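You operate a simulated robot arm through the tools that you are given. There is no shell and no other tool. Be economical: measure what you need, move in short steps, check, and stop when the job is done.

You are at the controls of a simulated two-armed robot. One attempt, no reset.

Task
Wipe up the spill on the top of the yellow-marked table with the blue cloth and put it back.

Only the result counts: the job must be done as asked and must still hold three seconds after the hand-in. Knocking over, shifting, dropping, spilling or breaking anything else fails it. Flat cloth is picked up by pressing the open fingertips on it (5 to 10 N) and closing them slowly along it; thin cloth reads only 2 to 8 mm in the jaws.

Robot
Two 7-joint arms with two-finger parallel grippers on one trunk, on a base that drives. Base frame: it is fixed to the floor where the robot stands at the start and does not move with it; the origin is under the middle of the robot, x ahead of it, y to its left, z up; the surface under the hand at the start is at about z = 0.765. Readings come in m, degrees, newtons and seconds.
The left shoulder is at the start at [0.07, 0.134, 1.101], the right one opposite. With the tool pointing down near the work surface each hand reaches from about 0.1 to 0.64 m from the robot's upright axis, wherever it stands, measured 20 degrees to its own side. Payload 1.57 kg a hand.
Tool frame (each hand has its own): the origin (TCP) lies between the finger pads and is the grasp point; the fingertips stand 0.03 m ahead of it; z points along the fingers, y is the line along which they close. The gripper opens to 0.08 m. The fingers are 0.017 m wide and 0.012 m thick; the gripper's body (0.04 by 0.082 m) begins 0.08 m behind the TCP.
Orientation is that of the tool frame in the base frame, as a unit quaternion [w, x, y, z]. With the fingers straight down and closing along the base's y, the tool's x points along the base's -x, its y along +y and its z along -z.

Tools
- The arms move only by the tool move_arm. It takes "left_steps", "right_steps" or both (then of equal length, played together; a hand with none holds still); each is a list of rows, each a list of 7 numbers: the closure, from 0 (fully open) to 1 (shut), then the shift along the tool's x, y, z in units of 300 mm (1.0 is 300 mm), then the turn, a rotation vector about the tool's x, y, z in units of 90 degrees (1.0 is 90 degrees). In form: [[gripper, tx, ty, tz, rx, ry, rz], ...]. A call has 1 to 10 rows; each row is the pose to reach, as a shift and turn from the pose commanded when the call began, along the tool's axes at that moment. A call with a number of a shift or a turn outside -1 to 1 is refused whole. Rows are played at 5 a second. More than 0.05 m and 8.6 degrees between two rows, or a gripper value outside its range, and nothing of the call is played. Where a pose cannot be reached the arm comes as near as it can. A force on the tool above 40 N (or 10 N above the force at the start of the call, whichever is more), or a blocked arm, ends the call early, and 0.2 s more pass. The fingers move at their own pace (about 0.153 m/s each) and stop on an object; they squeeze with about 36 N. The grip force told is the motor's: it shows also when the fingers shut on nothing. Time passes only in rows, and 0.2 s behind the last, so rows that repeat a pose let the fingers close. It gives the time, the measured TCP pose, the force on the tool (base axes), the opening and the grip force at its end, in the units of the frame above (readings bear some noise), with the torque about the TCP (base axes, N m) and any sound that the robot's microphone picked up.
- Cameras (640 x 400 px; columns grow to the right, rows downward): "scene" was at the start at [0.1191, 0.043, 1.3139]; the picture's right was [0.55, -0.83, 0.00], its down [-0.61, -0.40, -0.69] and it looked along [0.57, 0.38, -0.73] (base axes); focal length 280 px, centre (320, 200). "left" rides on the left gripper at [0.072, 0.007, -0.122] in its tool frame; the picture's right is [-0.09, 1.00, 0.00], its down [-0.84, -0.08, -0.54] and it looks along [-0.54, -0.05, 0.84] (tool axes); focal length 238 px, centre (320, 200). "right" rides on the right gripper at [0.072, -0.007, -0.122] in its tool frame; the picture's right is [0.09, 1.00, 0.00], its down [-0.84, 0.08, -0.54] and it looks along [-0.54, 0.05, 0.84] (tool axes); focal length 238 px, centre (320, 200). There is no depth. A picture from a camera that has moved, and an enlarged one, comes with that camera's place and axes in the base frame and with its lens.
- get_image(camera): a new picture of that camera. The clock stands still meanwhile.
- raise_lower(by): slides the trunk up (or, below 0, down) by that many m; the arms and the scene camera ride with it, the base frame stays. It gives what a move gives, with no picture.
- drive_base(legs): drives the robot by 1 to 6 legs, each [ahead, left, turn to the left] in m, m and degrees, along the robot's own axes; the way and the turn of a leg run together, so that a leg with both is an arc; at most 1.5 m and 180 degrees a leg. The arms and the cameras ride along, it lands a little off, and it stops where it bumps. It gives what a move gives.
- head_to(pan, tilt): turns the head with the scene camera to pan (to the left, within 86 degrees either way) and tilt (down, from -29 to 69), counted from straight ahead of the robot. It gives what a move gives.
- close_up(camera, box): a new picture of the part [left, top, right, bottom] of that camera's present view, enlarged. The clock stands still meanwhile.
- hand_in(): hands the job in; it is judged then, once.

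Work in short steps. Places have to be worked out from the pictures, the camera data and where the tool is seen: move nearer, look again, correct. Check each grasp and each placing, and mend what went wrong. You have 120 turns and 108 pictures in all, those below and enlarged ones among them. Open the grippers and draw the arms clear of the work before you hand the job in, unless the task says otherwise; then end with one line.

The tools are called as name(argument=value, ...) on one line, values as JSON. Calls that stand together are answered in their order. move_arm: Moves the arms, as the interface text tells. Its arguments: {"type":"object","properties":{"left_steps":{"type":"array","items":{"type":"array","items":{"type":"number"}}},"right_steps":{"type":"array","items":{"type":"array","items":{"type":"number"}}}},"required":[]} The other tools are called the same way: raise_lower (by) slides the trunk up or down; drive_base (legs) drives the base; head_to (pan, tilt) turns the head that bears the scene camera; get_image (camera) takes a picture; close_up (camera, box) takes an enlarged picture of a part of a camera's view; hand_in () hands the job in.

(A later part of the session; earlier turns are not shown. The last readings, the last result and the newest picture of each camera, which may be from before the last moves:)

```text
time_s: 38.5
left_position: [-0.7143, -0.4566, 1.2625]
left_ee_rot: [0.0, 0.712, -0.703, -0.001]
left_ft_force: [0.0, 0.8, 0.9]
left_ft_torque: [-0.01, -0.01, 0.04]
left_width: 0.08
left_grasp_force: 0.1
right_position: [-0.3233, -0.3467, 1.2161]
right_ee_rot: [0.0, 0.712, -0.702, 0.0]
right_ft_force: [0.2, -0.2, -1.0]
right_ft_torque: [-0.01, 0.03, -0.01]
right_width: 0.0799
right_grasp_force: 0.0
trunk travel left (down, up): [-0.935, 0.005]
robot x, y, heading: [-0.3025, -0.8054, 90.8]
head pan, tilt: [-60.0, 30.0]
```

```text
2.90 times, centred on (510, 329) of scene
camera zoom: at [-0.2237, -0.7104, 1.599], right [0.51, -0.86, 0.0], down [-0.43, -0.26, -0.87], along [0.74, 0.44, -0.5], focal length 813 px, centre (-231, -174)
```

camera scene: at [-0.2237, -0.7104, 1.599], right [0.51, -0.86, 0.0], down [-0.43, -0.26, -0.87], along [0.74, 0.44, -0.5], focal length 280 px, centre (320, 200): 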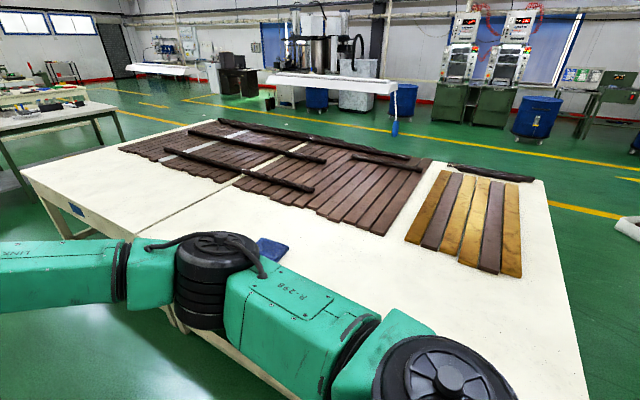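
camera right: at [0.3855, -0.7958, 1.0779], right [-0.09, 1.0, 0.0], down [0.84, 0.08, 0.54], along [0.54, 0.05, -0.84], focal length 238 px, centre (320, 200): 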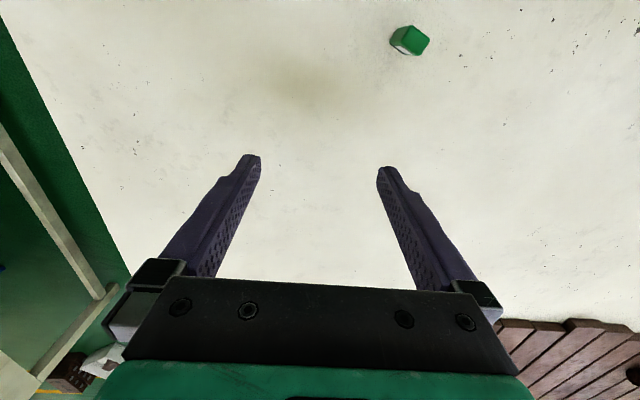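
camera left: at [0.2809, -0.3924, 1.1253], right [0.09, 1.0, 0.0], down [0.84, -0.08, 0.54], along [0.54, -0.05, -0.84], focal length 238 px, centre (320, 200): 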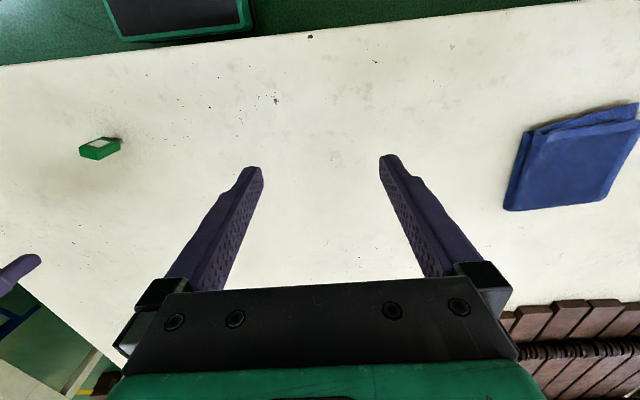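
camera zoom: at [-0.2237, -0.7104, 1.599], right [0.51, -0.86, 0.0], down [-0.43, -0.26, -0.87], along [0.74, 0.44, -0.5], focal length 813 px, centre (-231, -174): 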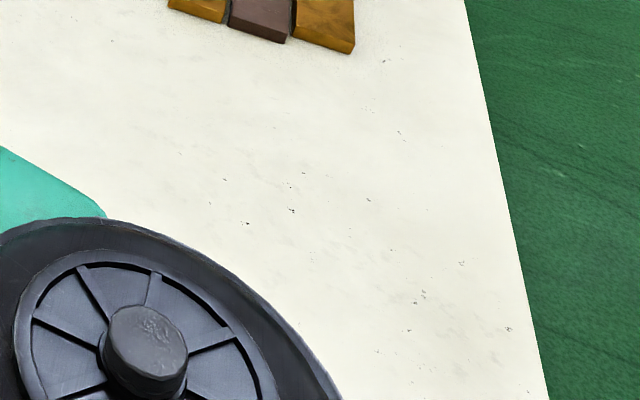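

Still clean. I turn to face the other way and inspect the right far table and the bench at the wall for marks and spill.

drive_base(legs=[[0, 0, -90], [0, 0, -90]])

head_to(pan=25, tilt=20)

get_image(camera="scene")

head_to(pan=-60, tilt=25)

get_image(camera="scene")

```text
time_s: 46.6
left_position: [0.1014, -1.1633, 1.2631]
left_ee_rot: [0.0, 0.71, 0.704, 0.0]
left_ft_force: [-0.4, -0.3, 0.4]
left_ft_torque: [0.0, -0.01, -0.03]
left_width: 0.08
left_grasp_force: 0.2
right_position: [-0.291, -1.2653, 1.2154]
right_ee_rot: [0.0, 0.711, 0.704, 0.001]
right_ft_force: [-0.5, -0.4, 0.3]
right_ft_torque: [0.01, 0.04, -0.02]
right_width: 0.0798
right_grasp_force: 0.0
trunk travel left (down, up): [-0.935, 0.005]
robot x, y, heading: [-0.3032, -0.8045, -90.1]
head pan, tilt: [-60.0, 30.0]
```

```text
time_s: 48.2
left_position: [0.1017, -1.1639, 1.2634]
left_ee_rot: [0.001, 0.71, 0.704, 0.001]
left_ft_force: [-1.0, -0.1, 0.3]
left_ft_torque: [0.0, 0.0, 0.0]
left_width: 0.0799
left_grasp_force: 0.0
right_position: [-0.2924, -1.2664, 1.2167]
right_ee_rot: [0.0, 0.71, 0.704, 0.0]
right_ft_force: [0.7, -0.5, 0.0]
right_ft_torque: [-0.02, -0.01, 0.0]
right_width: 0.0801
right_grasp_force: 0.1
trunk travel left (down, up): [-0.935, 0.005]
robot x, y, heading: [-0.3022, -0.807, -90.7]
head pan, tilt: [25.0, 20.0]
```

```text
66 pictures are left
camera scene: at [-0.2626, -0.9419, 1.615], right [-0.91, -0.41, 0.0], down [-0.14, 0.31, -0.94], along [0.39, -0.86, -0.34], focal length 280 px, centre (320, 200)
```

scene: 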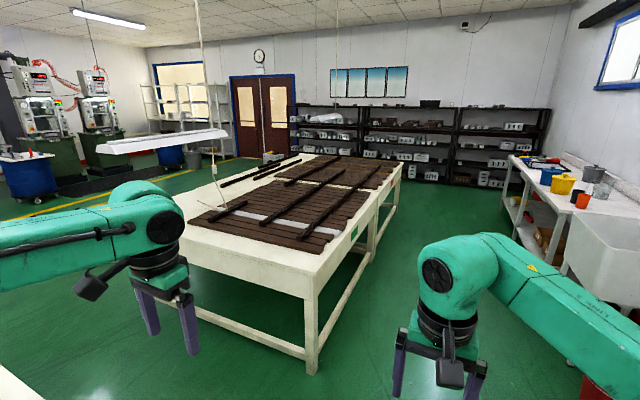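

```text
time_s: 49.8
left_position: [0.1005, -1.1643, 1.2642]
left_ee_rot: [0.0, 0.71, 0.704, -0.001]
left_ft_force: [-0.4, -0.1, -0.2]
left_ft_torque: [0.0, 0.04, -0.01]
left_width: 0.0803
left_grasp_force: 0.0
right_position: [-0.2928, -1.265, 1.2137]
right_ee_rot: [0.0, 0.711, 0.704, 0.0]
right_ft_force: [-0.6, 0.2, 0.2]
right_ft_torque: [0.0, 0.03, 0.01]
right_width: 0.0801
right_grasp_force: 0.0
trunk travel left (down, up): [-0.935, 0.005]
robot x, y, heading: [-0.3037, -0.8044, -90.8]
head pan, tilt: [-60.0, 25.0]
```

```text
65 pictures are left
camera scene: at [-0.3812, -0.9025, 1.607], right [-0.49, 0.87, 0.0], down [0.37, 0.21, -0.91], along [-0.79, -0.45, -0.42], focal length 280 px, centre (320, 200)
```

scene: 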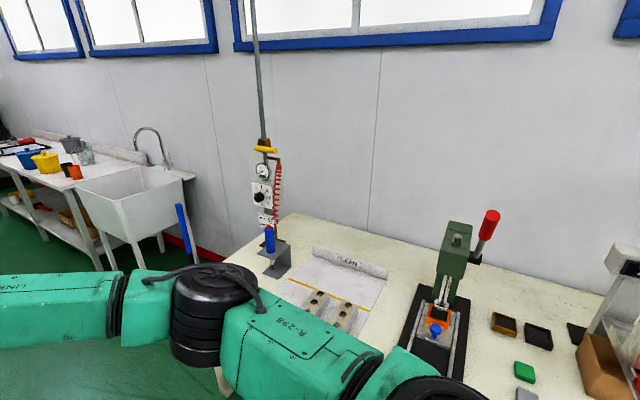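

I enlarge the right far tables' marks and top.

head_to(pan=30, tilt=20)

close_up(camera="scene", box=[220, 130, 460, 280])

close_up(camera="scene", box=[340, 150, 440, 212])

```text
time_s: 51.4
left_position: [0.1008, -1.1642, 1.2638]
left_ee_rot: [0.001, 0.71, 0.704, 0.001]
left_ft_force: [-0.4, -0.1, 0.7]
left_ft_torque: [0.0, 0.0, -0.03]
left_width: 0.0799
left_grasp_force: 0.1
right_position: [-0.2925, -1.2645, 1.2152]
right_ee_rot: [0.001, 0.71, 0.704, 0.0]
right_ft_force: [-0.5, 0.6, 0.3]
right_ft_torque: [-0.01, -0.02, 0.0]
right_width: 0.0802
right_grasp_force: 0.1
trunk travel left (down, up): [-0.935, 0.005]
robot x, y, heading: [-0.3009, -0.8063, -90.3]
head pan, tilt: [30.0, 20.0]
```

```text
2.67 times, centred on (340, 205) of scene
camera zoom: at [-0.2553, -0.9382, 1.615], right [-0.87, -0.49, 0.0], down [-0.17, 0.3, -0.94], along [0.46, -0.82, -0.34], focal length 748 px, centre (267, 187)
```

zoom: 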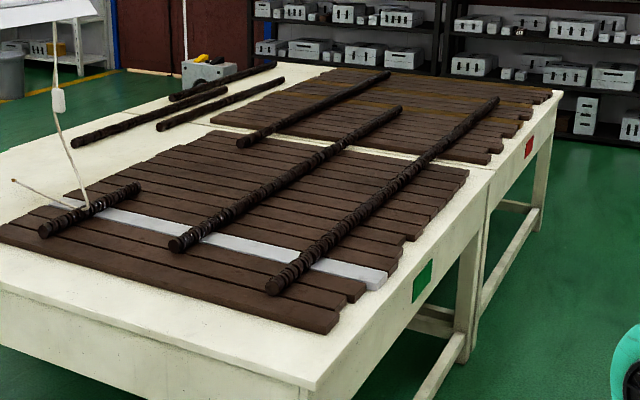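

```text
6.40 times, centred on (390, 181) of scene
camera zoom: at [-0.2553, -0.9382, 1.615], right [-0.87, -0.49, 0.0], down [-0.17, 0.3, -0.94], along [0.46, -0.82, -0.34], focal length 1795 px, centre (-128, 322)
```

zoom: 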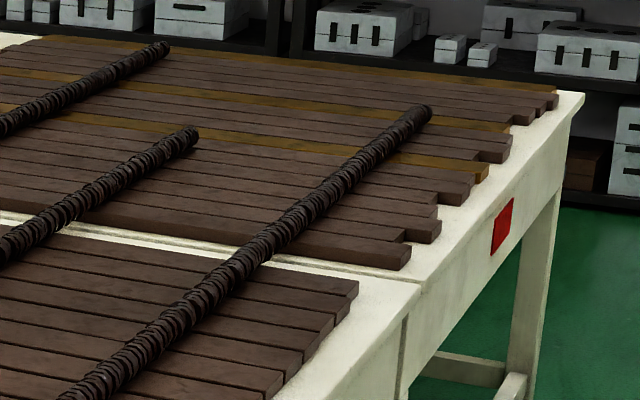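

Plates in order: blue, yellow, green, red; so it's the middle table. I return to face it from a standoff and search systematically with higher zoom.

drive_base(legs=[[0, 0, 90], [0, 0.4, 0]])

head_to(pan=0, tilt=40)

get_image(camera="scene")

```text
time_s: 57.8
left_position: [0.0509, 0.0004, 1.2642]
left_ee_rot: [0.001, 0.001, 1.0, 0.001]
left_ft_force: [0.2, 0.1, -0.8]
left_ft_torque: [0.03, 0.01, 0.02]
left_width: 0.0799
left_grasp_force: 0.1
right_position: [0.1573, -0.3908, 1.2157]
right_ee_rot: [0.0, 0.001, 1.0, 0.0]
right_ft_force: [0.5, -0.3, -0.1]
right_ft_torque: [0.01, 0.02, -0.01]
right_width: 0.0798
right_grasp_force: 0.1
trunk travel left (down, up): [-0.935, 0.005]
robot x, y, heading: [-0.3022, -0.4017, -0.2]
head pan, tilt: [30.0, 20.0]
```

```text
time_s: 58.7
left_position: [0.0521, 0.0045, 1.2629]
left_ee_rot: [0.001, 0.001, 1.0, 0.0]
left_ft_force: [-0.1, 0.3, 0.1]
left_ft_torque: [-0.01, 0.02, 0.0]
left_width: 0.08
left_grasp_force: 0.1
right_position: [0.1574, -0.3869, 1.2152]
right_ee_rot: [0.0, 0.001, 1.0, 0.0]
right_ft_force: [-0.2, 0.2, 0.2]
right_ft_torque: [-0.04, 0.01, -0.01]
right_width: 0.0801
right_grasp_force: 0.1
trunk travel left (down, up): [-0.935, 0.005]
robot x, y, heading: [-0.3034, -0.4037, -0.2]
head pan, tilt: [0.0, 40.0]
```

```text
62 pictures are left
camera scene: at [-0.1652, -0.4031, 1.5837], right [0.0, -1.0, 0.0], down [-0.64, 0.0, -0.77], along [0.77, 0.0, -0.64], focal length 280 px, centre (320, 200)
```

scene: 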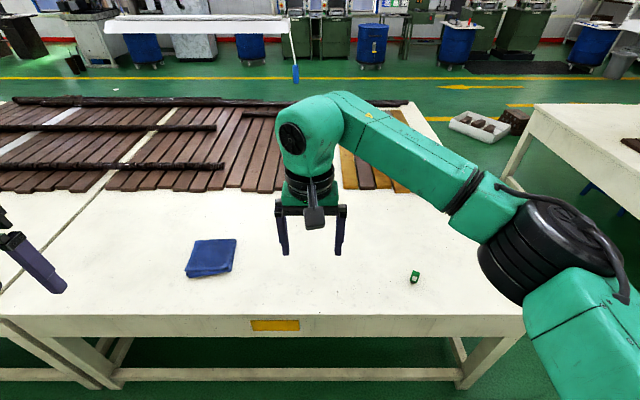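

close_up(camera="scene", box=[40, 180, 200, 280])

close_up(camera="scene", box=[190, 185, 350, 285])

close_up(camera="scene", box=[340, 180, 500, 280])

close_up(camera="scene", box=[80, 230, 240, 330])

close_up(camera="scene", box=[360, 230, 520, 330])

```text
4.00 times, centred on (120, 230) of scene
camera zoom: at [-0.1652, -0.4031, 1.5837], right [0.0, -1.0, 0.0], down [-0.64, 0.0, -0.77], along [0.77, 0.0, -0.64], focal length 1122 px, centre (1120, 80)
```

zoom: 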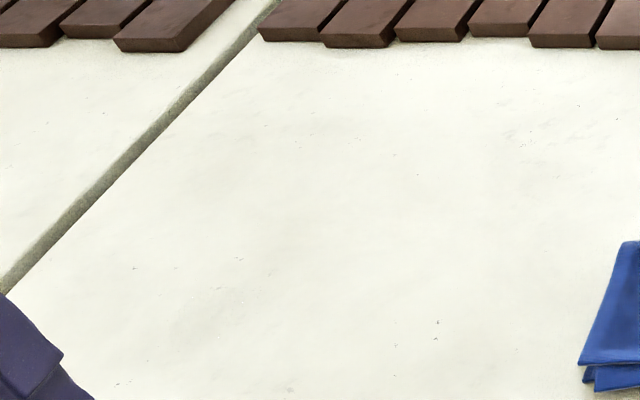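

```text
4.00 times, centred on (270, 235) of scene
camera zoom: at [-0.1652, -0.4031, 1.5837], right [0.0, -1.0, 0.0], down [-0.64, 0.0, -0.77], along [0.77, 0.0, -0.64], focal length 1122 px, centre (520, 60)
```

zoom: 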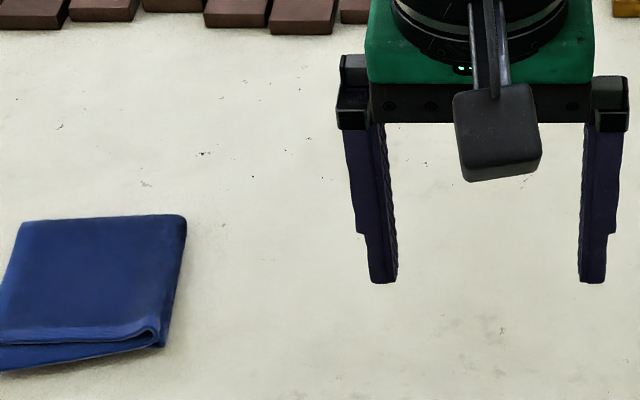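

```text
4.00 times, centred on (420, 230) of scene
camera zoom: at [-0.1652, -0.4031, 1.5837], right [0.0, -1.0, 0.0], down [-0.64, 0.0, -0.77], along [0.77, 0.0, -0.64], focal length 1122 px, centre (-80, 80)
```

zoom: 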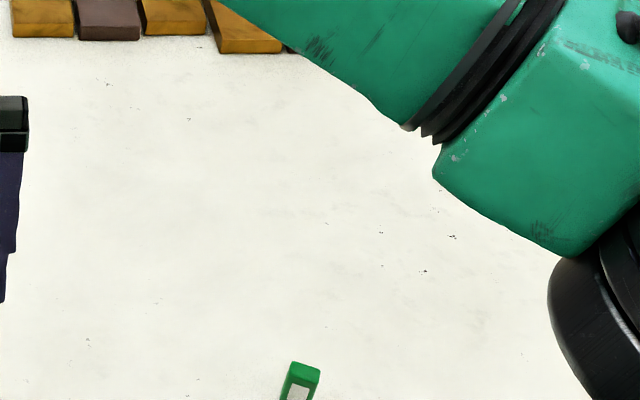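

```text
4.00 times, centred on (160, 280) of scene
camera zoom: at [-0.1652, -0.4031, 1.5837], right [0.0, -1.0, 0.0], down [-0.64, 0.0, -0.77], along [0.77, 0.0, -0.64], focal length 1122 px, centre (960, -120)
```

zoom: 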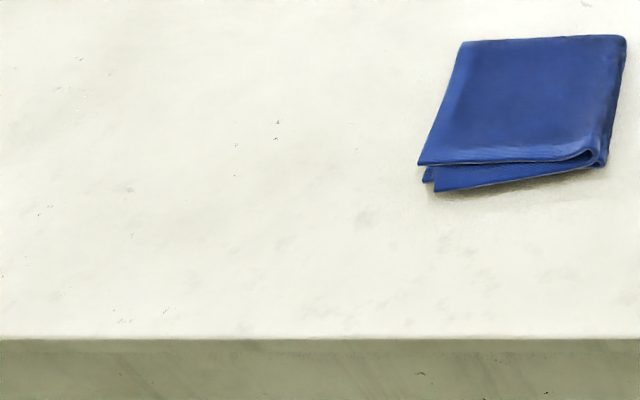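

```text
4.00 times, centred on (440, 280) of scene
camera zoom: at [-0.1652, -0.4031, 1.5837], right [0.0, -1.0, 0.0], down [-0.64, 0.0, -0.77], along [0.77, 0.0, -0.64], focal length 1122 px, centre (-160, -120)
```

zoom: 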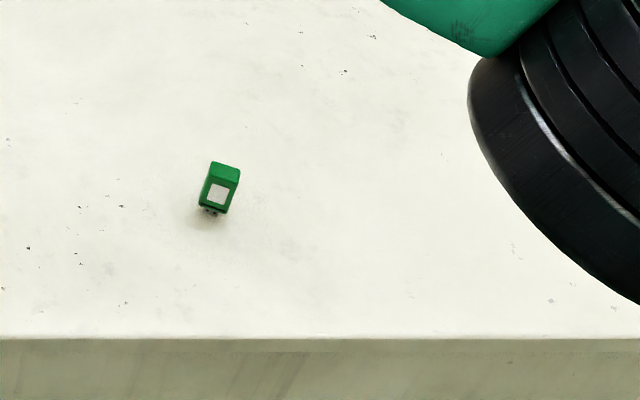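

Nothing shows from above. A clear liquid might show only at a grazing angle, so I back off slightly and lower the trunk to look flat across the top.

drive_base(legs=[[-0.12, 0, 0]])

raise_lower(by=-0.45)

head_to(pan=0, tilt=20)

get_image(camera="scene")

close_up(camera="scene", box=[100, 120, 380, 295])

```text
time_s: 60.0
left_position: [-0.0618, 0.0044, 1.2626]
left_ee_rot: [-0.002, 0.001, 1.0, 0.001]
left_ft_force: [1.2, -0.7, 0.3]
left_ft_torque: [0.0, 0.07, -0.02]
left_width: 0.08
left_grasp_force: 0.1
right_position: [0.0404, -0.3886, 1.2129]
right_ee_rot: [-0.003, 0.001, 1.0, 0.0]
right_ft_force: [0.7, 0.0, 0.1]
right_ft_torque: [0.02, 0.02, 0.03]
right_width: 0.0799
right_grasp_force: 0.0
trunk travel left (down, up): [-0.935, 0.005]
robot x, y, heading: [-0.4234, -0.4029, 0.0]
head pan, tilt: [0.0, 40.0]
```

```text
refused: -0.45 is not a number from -0.4 to 0.4
```

```text
time_s: 60.8
left_position: [-0.0683, 0.0038, 1.2627]
left_ee_rot: [0.001, 0.001, 1.0, 0.0]
left_ft_force: [0.6, 0.5, 0.0]
left_ft_torque: [0.01, 0.01, 0.0]
left_width: 0.0801
left_grasp_force: 0.1
right_position: [0.0354, -0.3885, 1.2152]
right_ee_rot: [0.0, 0.001, 1.0, 0.0]
right_ft_force: [-0.5, -0.6, 0.6]
right_ft_torque: [-0.02, 0.0, 0.01]
right_width: 0.0799
right_grasp_force: 0.1
trunk travel left (down, up): [-0.935, 0.005]
robot x, y, heading: [-0.4254, -0.4048, -0.4]
head pan, tilt: [0.0, 20.0]
```

```text
56 pictures are left
camera scene: at [-0.2785, -0.404, 1.6151], right [0.0, -1.0, 0.0], down [-0.34, 0.0, -0.94], along [0.94, 0.0, -0.34], focal length 280 px, centre (320, 200)
```

scene: 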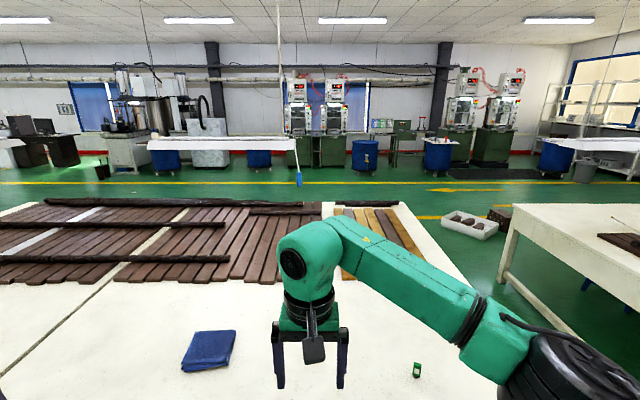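

```text
2.29 times, centred on (240, 208) of scene
camera zoom: at [-0.2785, -0.404, 1.6151], right [0.0, -1.0, 0.0], down [-0.34, 0.0, -0.94], along [0.94, 0.0, -0.34], focal length 641 px, centre (503, 183)
```

zoom: 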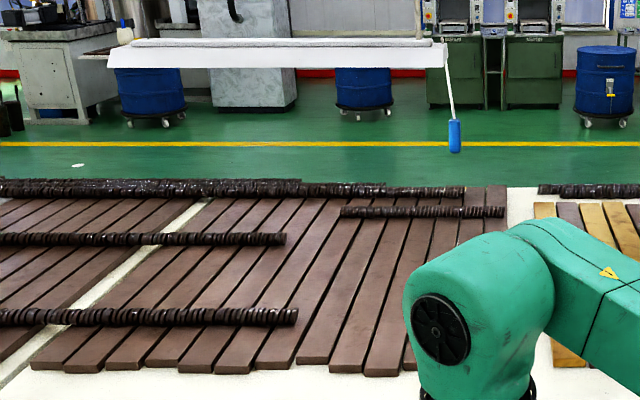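

raise_lower(by=-0.4)

head_to(pan=0, tilt=15)

get_image(camera="scene")

```text
time_s: 64.6
left_position: [-0.068, 0.0029, 0.8638]
left_ee_rot: [0.0, 0.001, 1.0, 0.0]
left_ft_force: [0.0, -0.1, -0.5]
left_ft_torque: [0.01, 0.01, -0.03]
left_width: 0.0801
left_grasp_force: 0.1
right_position: [0.0364, -0.3885, 0.8151]
right_ee_rot: [0.0, 0.001, 1.0, 0.0]
right_ft_force: [0.1, -0.2, -0.7]
right_ft_torque: [0.05, 0.02, -0.01]
right_width: 0.0799
right_grasp_force: 0.1
trunk travel left (down, up): [-0.535, 0.405]
robot x, y, heading: [-0.4212, -0.4015, -0.2]
head pan, tilt: [0.0, 20.0]
```

```text
time_s: 65.3
left_position: [-0.0669, 0.004, 0.8622]
left_ee_rot: [-0.001, 0.001, 1.0, 0.0]
left_ft_force: [-0.4, -0.1, 1.0]
left_ft_torque: [0.01, 0.02, -0.04]
left_width: 0.0799
left_grasp_force: 0.0
right_position: [0.0368, -0.3895, 0.8138]
right_ee_rot: [0.0, 0.001, 1.0, 0.0]
right_ft_force: [-0.6, 0.3, 0.1]
right_ft_torque: [0.01, -0.02, 0.01]
right_width: 0.0799
right_grasp_force: 0.1
trunk travel left (down, up): [-0.535, 0.405]
robot x, y, heading: [-0.4253, -0.4045, -0.2]
head pan, tilt: [0.0, 15.0]
```

```text
54 pictures are left
camera scene: at [-0.2765, -0.404, 1.2231], right [0.0, -1.0, 0.0], down [-0.26, 0.0, -0.97], along [0.97, 0.0, -0.26], focal length 280 px, centre (320, 200)
```

scene: 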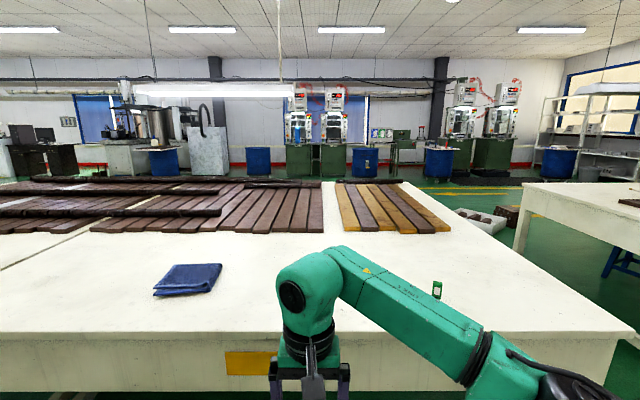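

Still nothing on this top. I check the other benches (front faces and tops) for a yellow mark: raise, go to heading 90, look left and ahead.

raise_lower(by=0.4)

drive_base(legs=[[0.15, 0, 0], [0, 0, 90]])

head_to(pan=86, tilt=50)

get_image(camera="scene")

head_to(pan=40, tilt=45)

get_image(camera="scene")

```text
time_s: 69.1
left_position: [-0.0682, 0.005, 1.2638]
left_ee_rot: [0.0, 0.001, 1.0, 0.001]
left_ft_force: [-0.5, -0.2, -0.8]
left_ft_torque: [0.02, -0.01, -0.03]
left_width: 0.0799
left_grasp_force: 0.1
right_position: [0.0362, -0.389, 1.2153]
right_ee_rot: [0.0, 0.001, 1.0, 0.0]
right_ft_force: [0.8, -0.6, 0.0]
right_ft_torque: [0.01, -0.02, 0.02]
right_width: 0.0799
right_grasp_force: 0.0
trunk travel left (down, up): [-0.935, 0.005]
robot x, y, heading: [-0.4207, -0.4016, 0.0]
head pan, tilt: [0.0, 15.0]
```

```text
time_s: 74.3
left_position: [-0.6797, -0.0484, 1.263]
left_ee_rot: [-0.001, -0.707, 0.707, 0.0]
left_ft_force: [0.4, -0.6, -0.1]
left_ft_torque: [-0.05, 0.01, 0.02]
left_width: 0.08
left_grasp_force: 0.0
right_position: [-0.2866, 0.0572, 1.2144]
right_ee_rot: [0.0, 0.707, -0.707, 0.0]
right_ft_force: [-0.4, 0.7, 0.7]
right_ft_torque: [0.01, 0.03, 0.01]
right_width: 0.0799
right_grasp_force: 0.1
trunk travel left (down, up): [-0.935, 0.005]
robot x, y, heading: [-0.2718, -0.4011, 90.1]
head pan, tilt: [0.0, 15.0]
```

```text
time_s: 75.9
left_position: [-0.6804, -0.0487, 1.264]
left_ee_rot: [0.0, 0.708, -0.707, 0.0]
left_ft_force: [-0.5, 0.5, -1.0]
left_ft_torque: [0.0, 0.0, 0.02]
left_width: 0.0802
left_grasp_force: 0.1
right_position: [-0.2878, 0.0545, 1.215]
right_ee_rot: [0.0, 0.708, -0.706, 0.0]
right_ft_force: [0.4, 1.4, 0.1]
right_ft_torque: [0.01, 0.06, 0.04]
right_width: 0.08
right_grasp_force: 0.1
trunk travel left (down, up): [-0.935, 0.005]
robot x, y, heading: [-0.2756, -0.4066, 90.0]
head pan, tilt: [85.9, 50.0]
```

```text
53 pictures are left
camera scene: at [-0.3476, -0.3484, 1.5695], right [0.07, 1.0, 0.0], down [0.76, -0.05, -0.64], along [-0.64, 0.05, -0.77], focal length 280 px, centre (320, 200)
```

scene: 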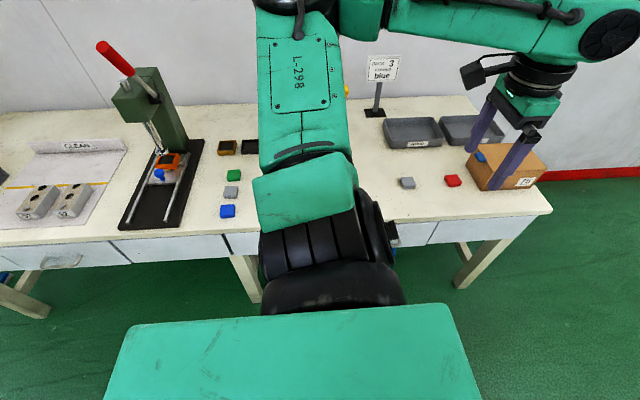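

```text
time_s: 77.0
left_position: [-0.6797, -0.0482, 1.2626]
left_ee_rot: [0.0, 0.707, -0.707, 0.0]
left_ft_force: [0.7, -0.2, 0.4]
left_ft_torque: [-0.01, 0.01, 0.0]
left_width: 0.0798
left_grasp_force: 0.1
right_position: [-0.2877, 0.0557, 1.215]
right_ee_rot: [0.0, -0.707, 0.707, 0.0]
right_ft_force: [1.4, -0.5, 0.4]
right_ft_torque: [-0.02, 0.01, 0.04]
right_width: 0.0799
right_grasp_force: 0.1
trunk travel left (down, up): [-0.935, 0.005]
robot x, y, heading: [-0.2732, -0.4005, 90.0]
head pan, tilt: [40.0, 45.0]
```

```text
52 pictures are left
camera scene: at [-0.3231, -0.2918, 1.5764], right [0.77, 0.64, 0.0], down [0.46, -0.54, -0.71], along [-0.46, 0.54, -0.71], focal length 280 px, centre (320, 200)
```

scene: 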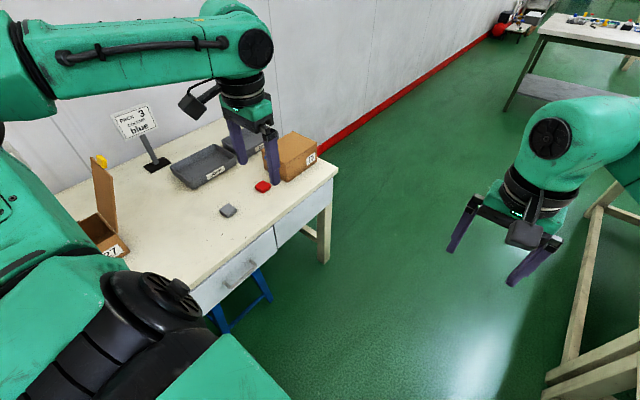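

A faint mottled patch appears in two different views at about (0.47, 0.43), near the left hand's first place. I drive back to the start and inspect that with the left hand camera.

drive_base(legs=[[0, 0, -90], [0, 0.4, 0], [0.12, 0, 0]])

close_up(camera="left", box=[160, 0, 480, 200])

head_to(pan=45, tilt=45)

get_image(camera="scene")

```text
time_s: 84.2
left_position: [0.2014, 0.3969, 1.265]
left_ee_rot: [0.003, 0.004, 1.0, 0.0]
left_ft_force: [-0.5, -0.1, 0.4]
left_ft_torque: [0.01, -0.06, 0.03]
left_width: 0.0802
left_grasp_force: 0.1
right_position: [0.3045, 0.0038, 1.217]
right_ee_rot: [0.002, 0.003, 1.0, 0.0]
right_ft_force: [0.0, -0.6, 1.6]
right_ft_torque: [0.02, -0.01, -0.02]
right_width: 0.0802
right_grasp_force: 0.0
trunk travel left (down, up): [-0.935, 0.005]
robot x, y, heading: [-0.1486, -0.0071, -0.5]
head pan, tilt: [40.0, 45.0]
```

```text
2.00 times, centred on (320, 100) of left
camera zoom: at [0.1293, 0.4048, 1.3864], right [0.1, 1.0, 0.0], down [0.83, -0.08, 0.55], along [0.54, -0.05, -0.84], focal length 477 px, centre (320, 400)
```

zoom: 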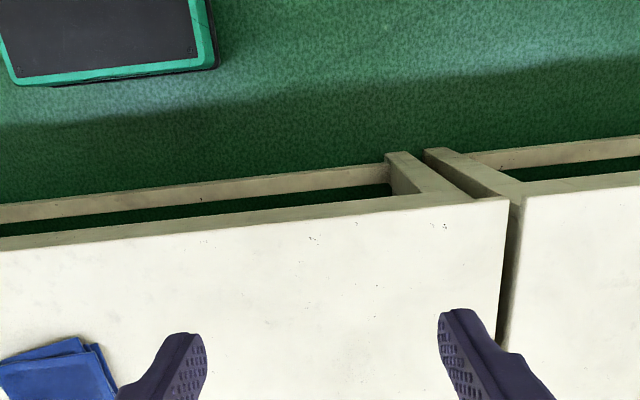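

```text
time_s: 84.8
left_position: [0.2048, 0.3977, 1.2636]
left_ee_rot: [0.001, 0.004, 1.0, 0.0]
left_ft_force: [0.2, -0.1, 0.1]
left_ft_torque: [0.0, -0.01, 0.0]
left_width: 0.0801
left_grasp_force: 0.1
right_position: [0.3074, 0.0038, 1.2159]
right_ee_rot: [0.001, 0.003, 1.0, 0.0]
right_ft_force: [0.9, -0.5, 0.5]
right_ft_torque: [-0.01, 0.0, 0.04]
right_width: 0.08
right_grasp_force: 0.1
trunk travel left (down, up): [-0.935, 0.005]
robot x, y, heading: [-0.1549, -0.0082, -0.4]
head pan, tilt: [45.0, 45.0]
```

```text
50 pictures are left
camera scene: at [-0.0424, 0.0487, 1.5765], right [0.7, -0.71, 0.0], down [-0.5, -0.5, -0.71], along [0.5, 0.5, -0.71], focal length 280 px, centre (320, 200)
```

scene: 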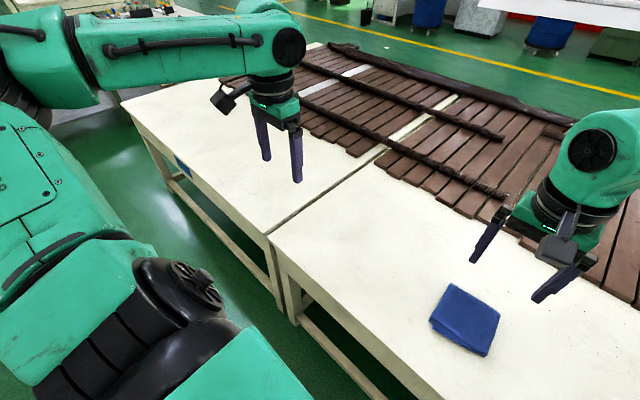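

close_up(camera="scene", box=[270, 170, 430, 270])

close_up(camera="left", box=[200, 150, 440, 300])

```text
4.00 times, centred on (350, 220) of scene
camera zoom: at [-0.0424, 0.0487, 1.5765], right [0.7, -0.71, 0.0], down [-0.5, -0.5, -0.71], along [0.5, 0.5, -0.71], focal length 1122 px, centre (200, 120)
```

zoom: 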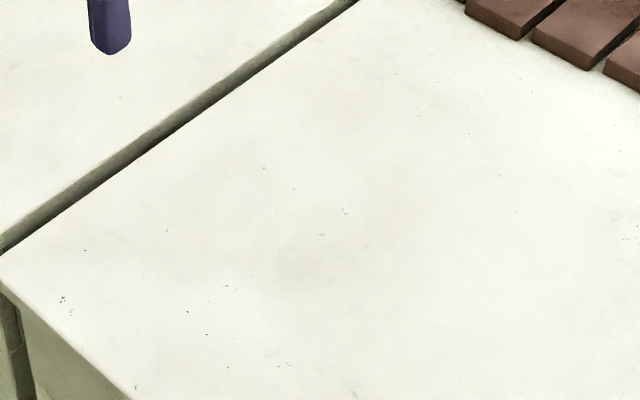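

```text
2.67 times, centred on (320, 225) of left
camera zoom: at [0.1324, 0.4045, 1.3857], right [0.1, 1.0, 0.0], down [0.83, -0.08, 0.54], along [0.54, -0.05, -0.84], focal length 636 px, centre (320, 133)
```

zoom: 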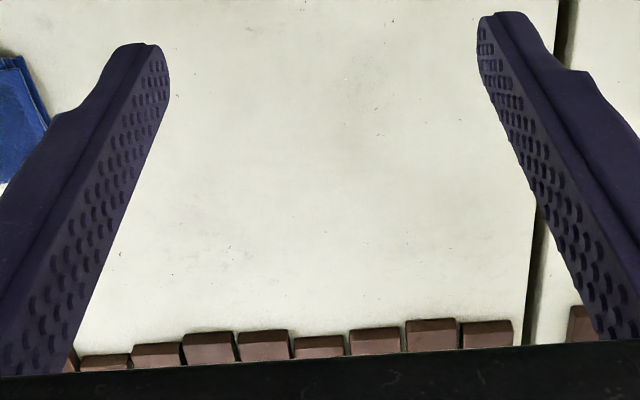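

A faint, roundish greyish (wet-looking) patch is there around (0.46, 0.425). I move closer: forward 0.15 and lower 0.2, then view with the left camera.

drive_base(legs=[[0.12, 0, 0.4]])

raise_lower(by=-0.26)

close_up(camera="left", box=[200, 30, 440, 180])

head_to(pan=50, tilt=55)

get_image(camera="scene")

```text
time_s: 86.1
left_position: [0.319, 0.4003, 1.2651]
left_ee_rot: [0.003, -0.001, 1.0, 0.001]
left_ft_force: [-0.5, -0.3, -0.3]
left_ft_torque: [0.02, -0.05, 0.01]
left_width: 0.08
left_grasp_force: 0.1
right_position: [0.4241, 0.0081, 1.2171]
right_ee_rot: [0.002, 0.0, 1.0, 0.0]
right_ft_force: [-1.5, -0.8, 0.7]
right_ft_torque: [-0.01, -0.05, -0.02]
right_width: 0.0801
right_grasp_force: 0.0
trunk travel left (down, up): [-0.935, 0.005]
robot x, y, heading: [-0.03, -0.0088, 0.1]
head pan, tilt: [45.0, 45.0]
```

```text
time_s: 88.8
left_position: [0.3237, 0.4003, 1.0029]
left_ee_rot: [0.0, -0.001, 1.0, 0.001]
left_ft_force: [0.3, 0.3, -0.2]
left_ft_torque: [0.02, 0.0, -0.03]
left_width: 0.0798
left_grasp_force: 0.0
right_position: [0.4283, 0.0075, 0.955]
right_ee_rot: [0.0, -0.001, 1.0, 0.0]
right_ft_force: [0.6, -0.6, -0.7]
right_ft_torque: [-0.02, -0.02, -0.01]
right_width: 0.0799
right_grasp_force: 0.0
trunk travel left (down, up): [-0.675, 0.265]
robot x, y, heading: [-0.033, -0.0116, -0.1]
head pan, tilt: [45.0, 45.0]
```

```text
2.67 times, centred on (320, 105) of left
camera zoom: at [0.2516, 0.4061, 1.1254], right [0.09, 1.0, 0.0], down [0.84, -0.08, 0.54], along [0.54, -0.05, -0.84], focal length 636 px, centre (320, 453)
```

zoom: 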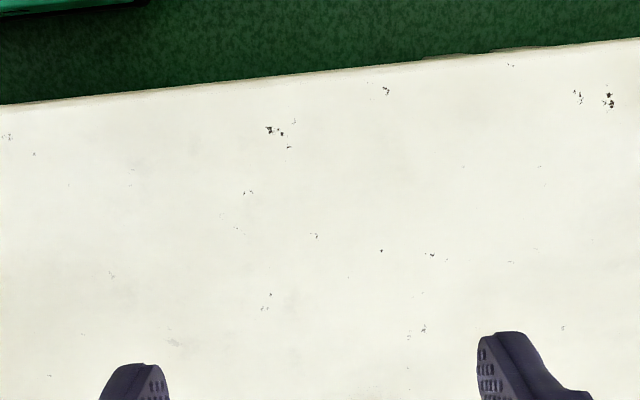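

```text
time_s: 89.5
left_position: [0.3247, 0.4, 1.0036]
left_ee_rot: [0.001, -0.001, 1.0, 0.001]
left_ft_force: [0.5, -0.4, 0.1]
left_ft_torque: [-0.01, 0.0, -0.01]
left_width: 0.0799
left_grasp_force: 0.1
right_position: [0.4291, 0.0078, 0.9555]
right_ee_rot: [0.0, -0.001, 1.0, 0.0]
right_ft_force: [0.1, 0.3, 0.9]
right_ft_torque: [0.01, -0.03, -0.01]
right_width: 0.0802
right_grasp_force: 0.0
trunk travel left (down, up): [-0.675, 0.265]
robot x, y, heading: [-0.0289, -0.0075, 0.1]
head pan, tilt: [50.0, 55.0]
```

```text
46 pictures are left
camera scene: at [0.0686, 0.0467, 1.303], right [0.77, -0.64, 0.0], down [-0.53, -0.63, -0.57], along [0.37, 0.44, -0.82], focal length 280 px, centre (320, 200)
```

scene: 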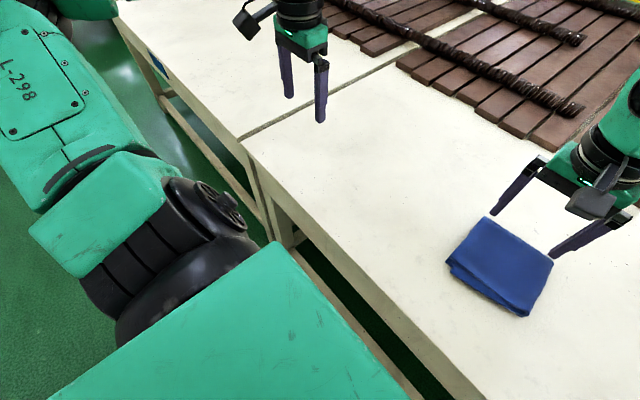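

close_up(camera="left", box=[245, 130, 405, 230])

close_up(camera="scene", box=[260, 90, 500, 240])

```text
4.00 times, centred on (325, 180) of left
camera zoom: at [0.2516, 0.4061, 1.1254], right [0.09, 1.0, 0.0], down [0.84, -0.08, 0.54], along [0.54, -0.05, -0.84], focal length 953 px, centre (300, 280)
```

zoom: 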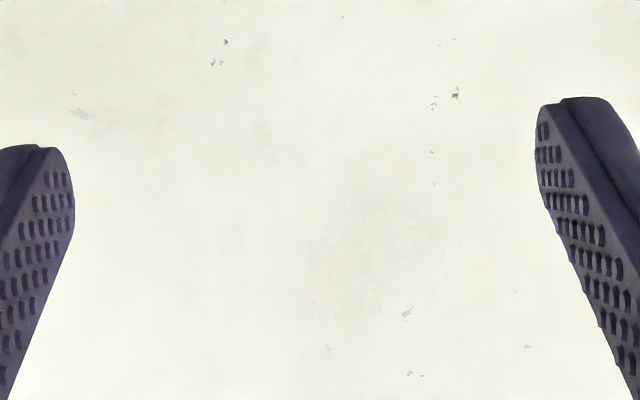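

```text
2.67 times, centred on (380, 165) of scene
camera zoom: at [0.0686, 0.0467, 1.303], right [0.77, -0.64, 0.0], down [-0.53, -0.63, -0.57], along [0.37, 0.44, -0.82], focal length 748 px, centre (160, 293)
```

zoom: 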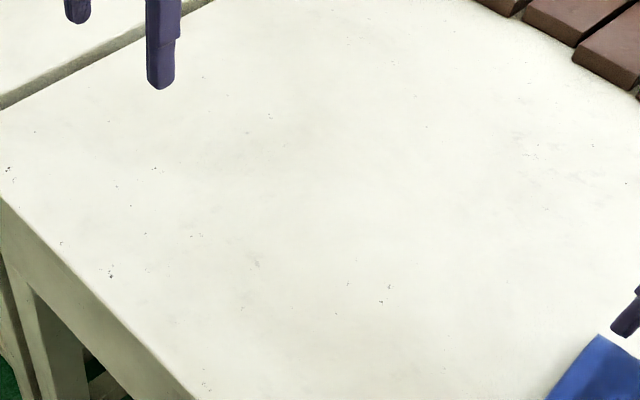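

I see a faint round film with tiny highlights at about (0.466, 0.424), ~6 cm wide. I enlarge it once more to be sure of its outline.

close_up(camera="left", box=[310, 160, 374, 200])

```text
10.00 times, centred on (342, 180) of left
camera zoom: at [0.2516, 0.4061, 1.1254], right [0.09, 1.0, 0.0], down [0.84, -0.08, 0.54], along [0.54, -0.05, -0.84], focal length 2384 px, centre (100, 400)
```

zoom: 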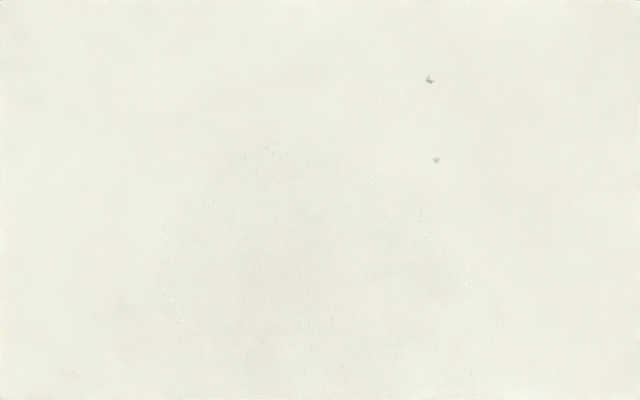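

close_up(camera="left", box=[302, 165, 382, 215])

```text
8.00 times, centred on (342, 190) of left
camera zoom: at [0.2516, 0.4061, 1.1254], right [0.09, 1.0, 0.0], down [0.84, -0.08, 0.54], along [0.54, -0.05, -0.84], focal length 1907 px, centre (144, 280)
```

zoom: 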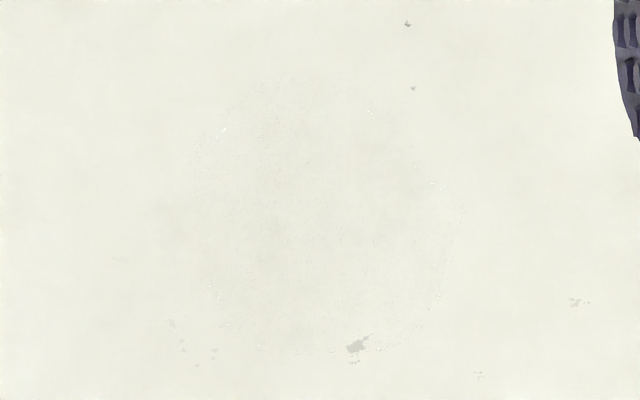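

This is the spill: a clear disc centred about (0.470, 0.426), ~7 cm across. Now the cloth: I bring the open right hand above its middle (≈0.485, -0.02) and lower partway.

move_arm(right_steps=[[0, -0.1, -0.05, 0.1, 0, 0, 0], [0, -0.187, -0.093, 0.2, 0, 0, 0], [0, -0.187, -0.093, 0.32, 0, 0, 0], [0, -0.187, -0.093, 0.42, 0, 0, 0]])

get_image(camera="right")

head_to(pan=0, tilt=55)

get_image(camera="scene")

```text
time_s: 90.5
left_position: [0.3246, 0.3998, 1.0031]
left_ee_rot: [-0.001, -0.001, 1.0, 0.0]
left_ft_force: [1.0, 0.0, 0.2]
left_ft_torque: [0.0, 0.01, 0.02]
left_width: 0.0802
left_grasp_force: 0.0
right_position: [0.4864, -0.0197, 0.8294]
right_ee_rot: [0.0, -0.001, 1.0, -0.001]
right_ft_force: [-0.1, 0.3, 0.6]
right_ft_torque: [0.01, 0.0, 0.04]
right_width: 0.0798
right_grasp_force: 0.1
trunk travel left (down, up): [-0.675, 0.265]
robot x, y, heading: [-0.0286, -0.0095, -0.1]
head pan, tilt: [50.0, 55.0]
```

```text
41 pictures are left
camera right: at [0.4131, -0.0247, 0.951], right [-0.09, 1.0, 0.0], down [0.84, 0.08, 0.54], along [0.54, 0.05, -0.84], focal length 238 px, centre (320, 200)
```

right: 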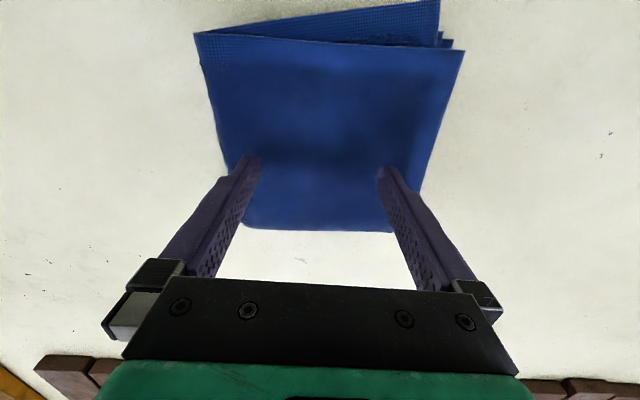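

```text
time_s: 91.7
left_position: [0.3235, 0.4013, 1.0033]
left_ee_rot: [0.001, 0.0, 1.0, 0.001]
left_ft_force: [0.4, 0.2, -0.2]
left_ft_torque: [0.0, 0.04, -0.02]
left_width: 0.08
left_grasp_force: 0.1
right_position: [0.4846, -0.02, 0.8298]
right_ee_rot: [0.0, -0.001, 1.0, 0.0]
right_ft_force: [-0.8, -0.5, -0.7]
right_ft_torque: [-0.03, 0.01, 0.0]
right_width: 0.0799
right_grasp_force: 0.0
trunk travel left (down, up): [-0.675, 0.265]
robot x, y, heading: [-0.027, -0.0049, -0.2]
head pan, tilt: [0.0, 55.0]
```

```text
40 pictures are left
camera scene: at [0.0944, -0.0084, 1.3029], right [0.0, -1.0, 0.0], down [-0.82, 0.0, -0.57], along [0.57, 0.0, -0.82], focal length 280 px, centre (320, 200)
```

scene: 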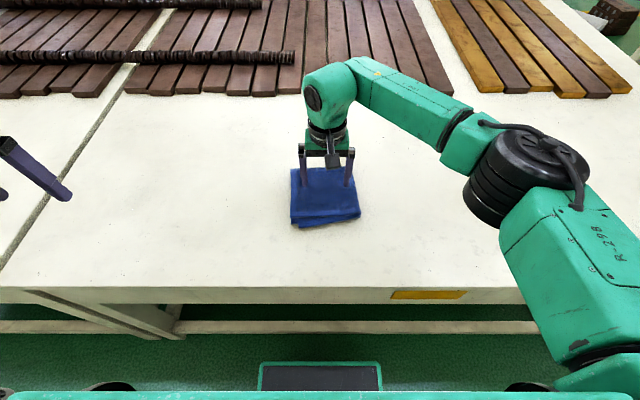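

The hand is centred over the cloth (centre ≈(0.485,-0.015)). I lower gently in small rows toward contact.

move_arm(right_steps=[[0, 0, 0.015, 0.03, 0, 0, 0], [0, 0, 0.015, 0.05, 0, 0, 0], [0, 0, 0.015, 0.06, 0, 0, 0], [0, 0, 0.015, 0.07, 0, 0, 0], [0, 0, 0.015, 0.07, 0, 0, 0]])

```text
time_s: 92.9
left_position: [0.3226, 0.4, 1.0028]
left_ee_rot: [0.001, 0.0, 1.0, 0.0]
left_ft_force: [-0.1, -0.1, -0.1]
left_ft_torque: [0.03, 0.0, -0.01]
left_width: 0.0801
left_grasp_force: 0.1
right_position: [0.4856, -0.0157, 0.8087]
right_ee_rot: [-0.001, -0.001, 1.0, 0.0]
right_ft_force: [0.7, 1.5, 5.1]
right_ft_torque: [0.0, 0.01, -0.03]
right_width: 0.0792
right_grasp_force: 0.1
trunk travel left (down, up): [-0.675, 0.265]
robot x, y, heading: [-0.029, -0.009, 0.4]
head pan, tilt: [0.0, 55.0]
```

Contact at ~5 N, tips at z≈0.779. I press about 2 mm more and close slowly.

move_arm(right_steps=[[0, 0, 0, 0.006, 0, 0, 0], [0.1, 0, 0, 0.007, 0, 0, 0], [0.2, 0, 0, 0.007, 0, 0, 0], [0.3, 0, 0, 0.007, 0, 0, 0], [0.4, 0, 0, 0.007, 0, 0, 0], [0.5, 0, 0, 0.007, 0, 0, 0], [0.6, 0, 0, 0.007, 0, 0, 0], [0.7, 0, 0, 0.007, 0, 0, 0]])

get_image(camera="right")

```text
time_s: 94.7
left_position: [0.3213, 0.3999, 1.0043]
left_ee_rot: [0.001, 0.0, 1.0, 0.001]
left_ft_force: [0.8, 0.8, 1.6]
left_ft_torque: [0.0, 0.02, -0.03]
left_width: 0.08
left_grasp_force: 0.1
right_position: [0.485, -0.0142, 0.8073]
right_ee_rot: [0.001, 0.0, 1.0, 0.0]
right_ft_force: [0.3, 0.6, 8.8]
right_ft_torque: [0.0, 0.03, 0.02]
right_width: 0.0234
right_grasp_force: 6.0
trunk travel left (down, up): [-0.675, 0.265]
robot x, y, heading: [-0.0284, -0.0092, 0.2]
head pan, tilt: [0.0, 55.0]
```

```text
39 pictures are left
camera right: at [0.4115, -0.0205, 0.9294], right [-0.09, 1.0, 0.0], down [0.84, 0.08, 0.54], along [0.54, 0.05, -0.84], focal length 238 px, centre (320, 200)
```

right: 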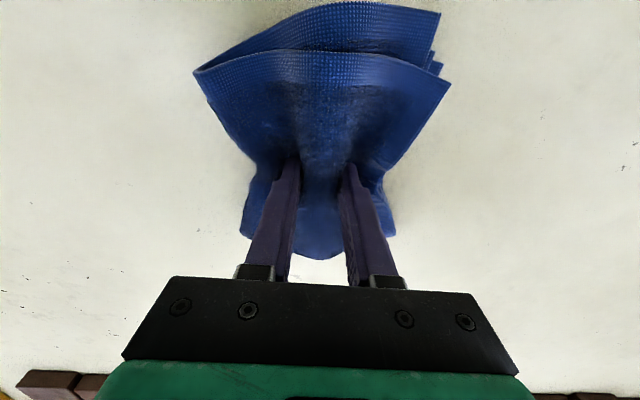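

It is bunching nicely at 9 N. I close fully.

move_arm(right_steps=[[0.8, 0, 0, 0, 0, 0, 0], [0.9, 0, 0, 0, 0, 0, 0], [1, 0, 0, 0, 0, 0, 0], [1, 0, 0, 0, 0, 0, 0], [1, 0, 0, -0.02, 0, 0, 0], [1, 0, 0, -0.06, 0, 0, 0], [1, 0, 0, -0.12, 0, 0, 0]])

get_image(camera="right")

get_image(camera="scene")

```text
time_s: 96.3
left_position: [0.3232, 0.4002, 1.0028]
left_ee_rot: [0.001, -0.001, 1.0, 0.001]
left_ft_force: [-0.3, -0.1, 0.0]
left_ft_torque: [0.03, 0.0, -0.02]
left_width: 0.0801
left_grasp_force: 0.2
right_position: [0.4842, -0.0146, 0.8418]
right_ee_rot: [0.0, -0.001, 1.0, -0.001]
right_ft_force: [0.4, 0.3, -1.1]
right_ft_torque: [0.04, 0.0, -0.02]
right_width: 0.0166
right_grasp_force: 31.6
trunk travel left (down, up): [-0.675, 0.265]
robot x, y, heading: [-0.0311, -0.0116, -0.2]
head pan, tilt: [0.0, 55.0]
```

```text
38 pictures are left
camera right: at [0.412, -0.0202, 0.9648], right [-0.09, 1.0, 0.0], down [0.84, 0.08, 0.54], along [0.54, 0.05, -0.84], focal length 238 px, centre (320, 200)
```

right: 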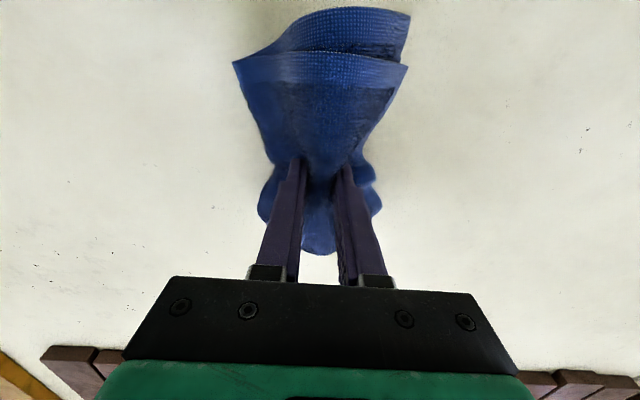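

```text
37 pictures are left
camera scene: at [0.094, -0.0085, 1.3029], right [0.0, -1.0, 0.0], down [-0.82, 0.0, -0.57], along [0.57, 0.0, -0.82], focal length 280 px, centre (320, 200)
```

scene: 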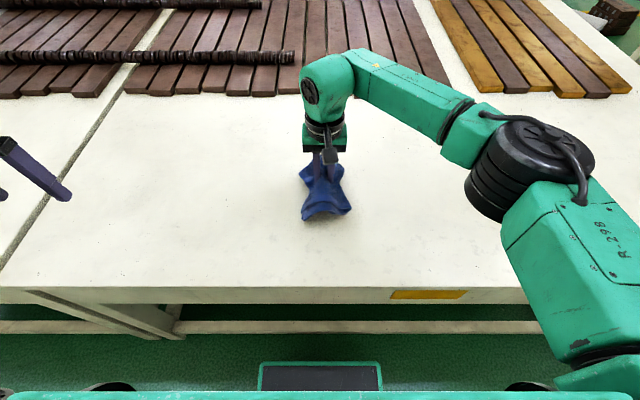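

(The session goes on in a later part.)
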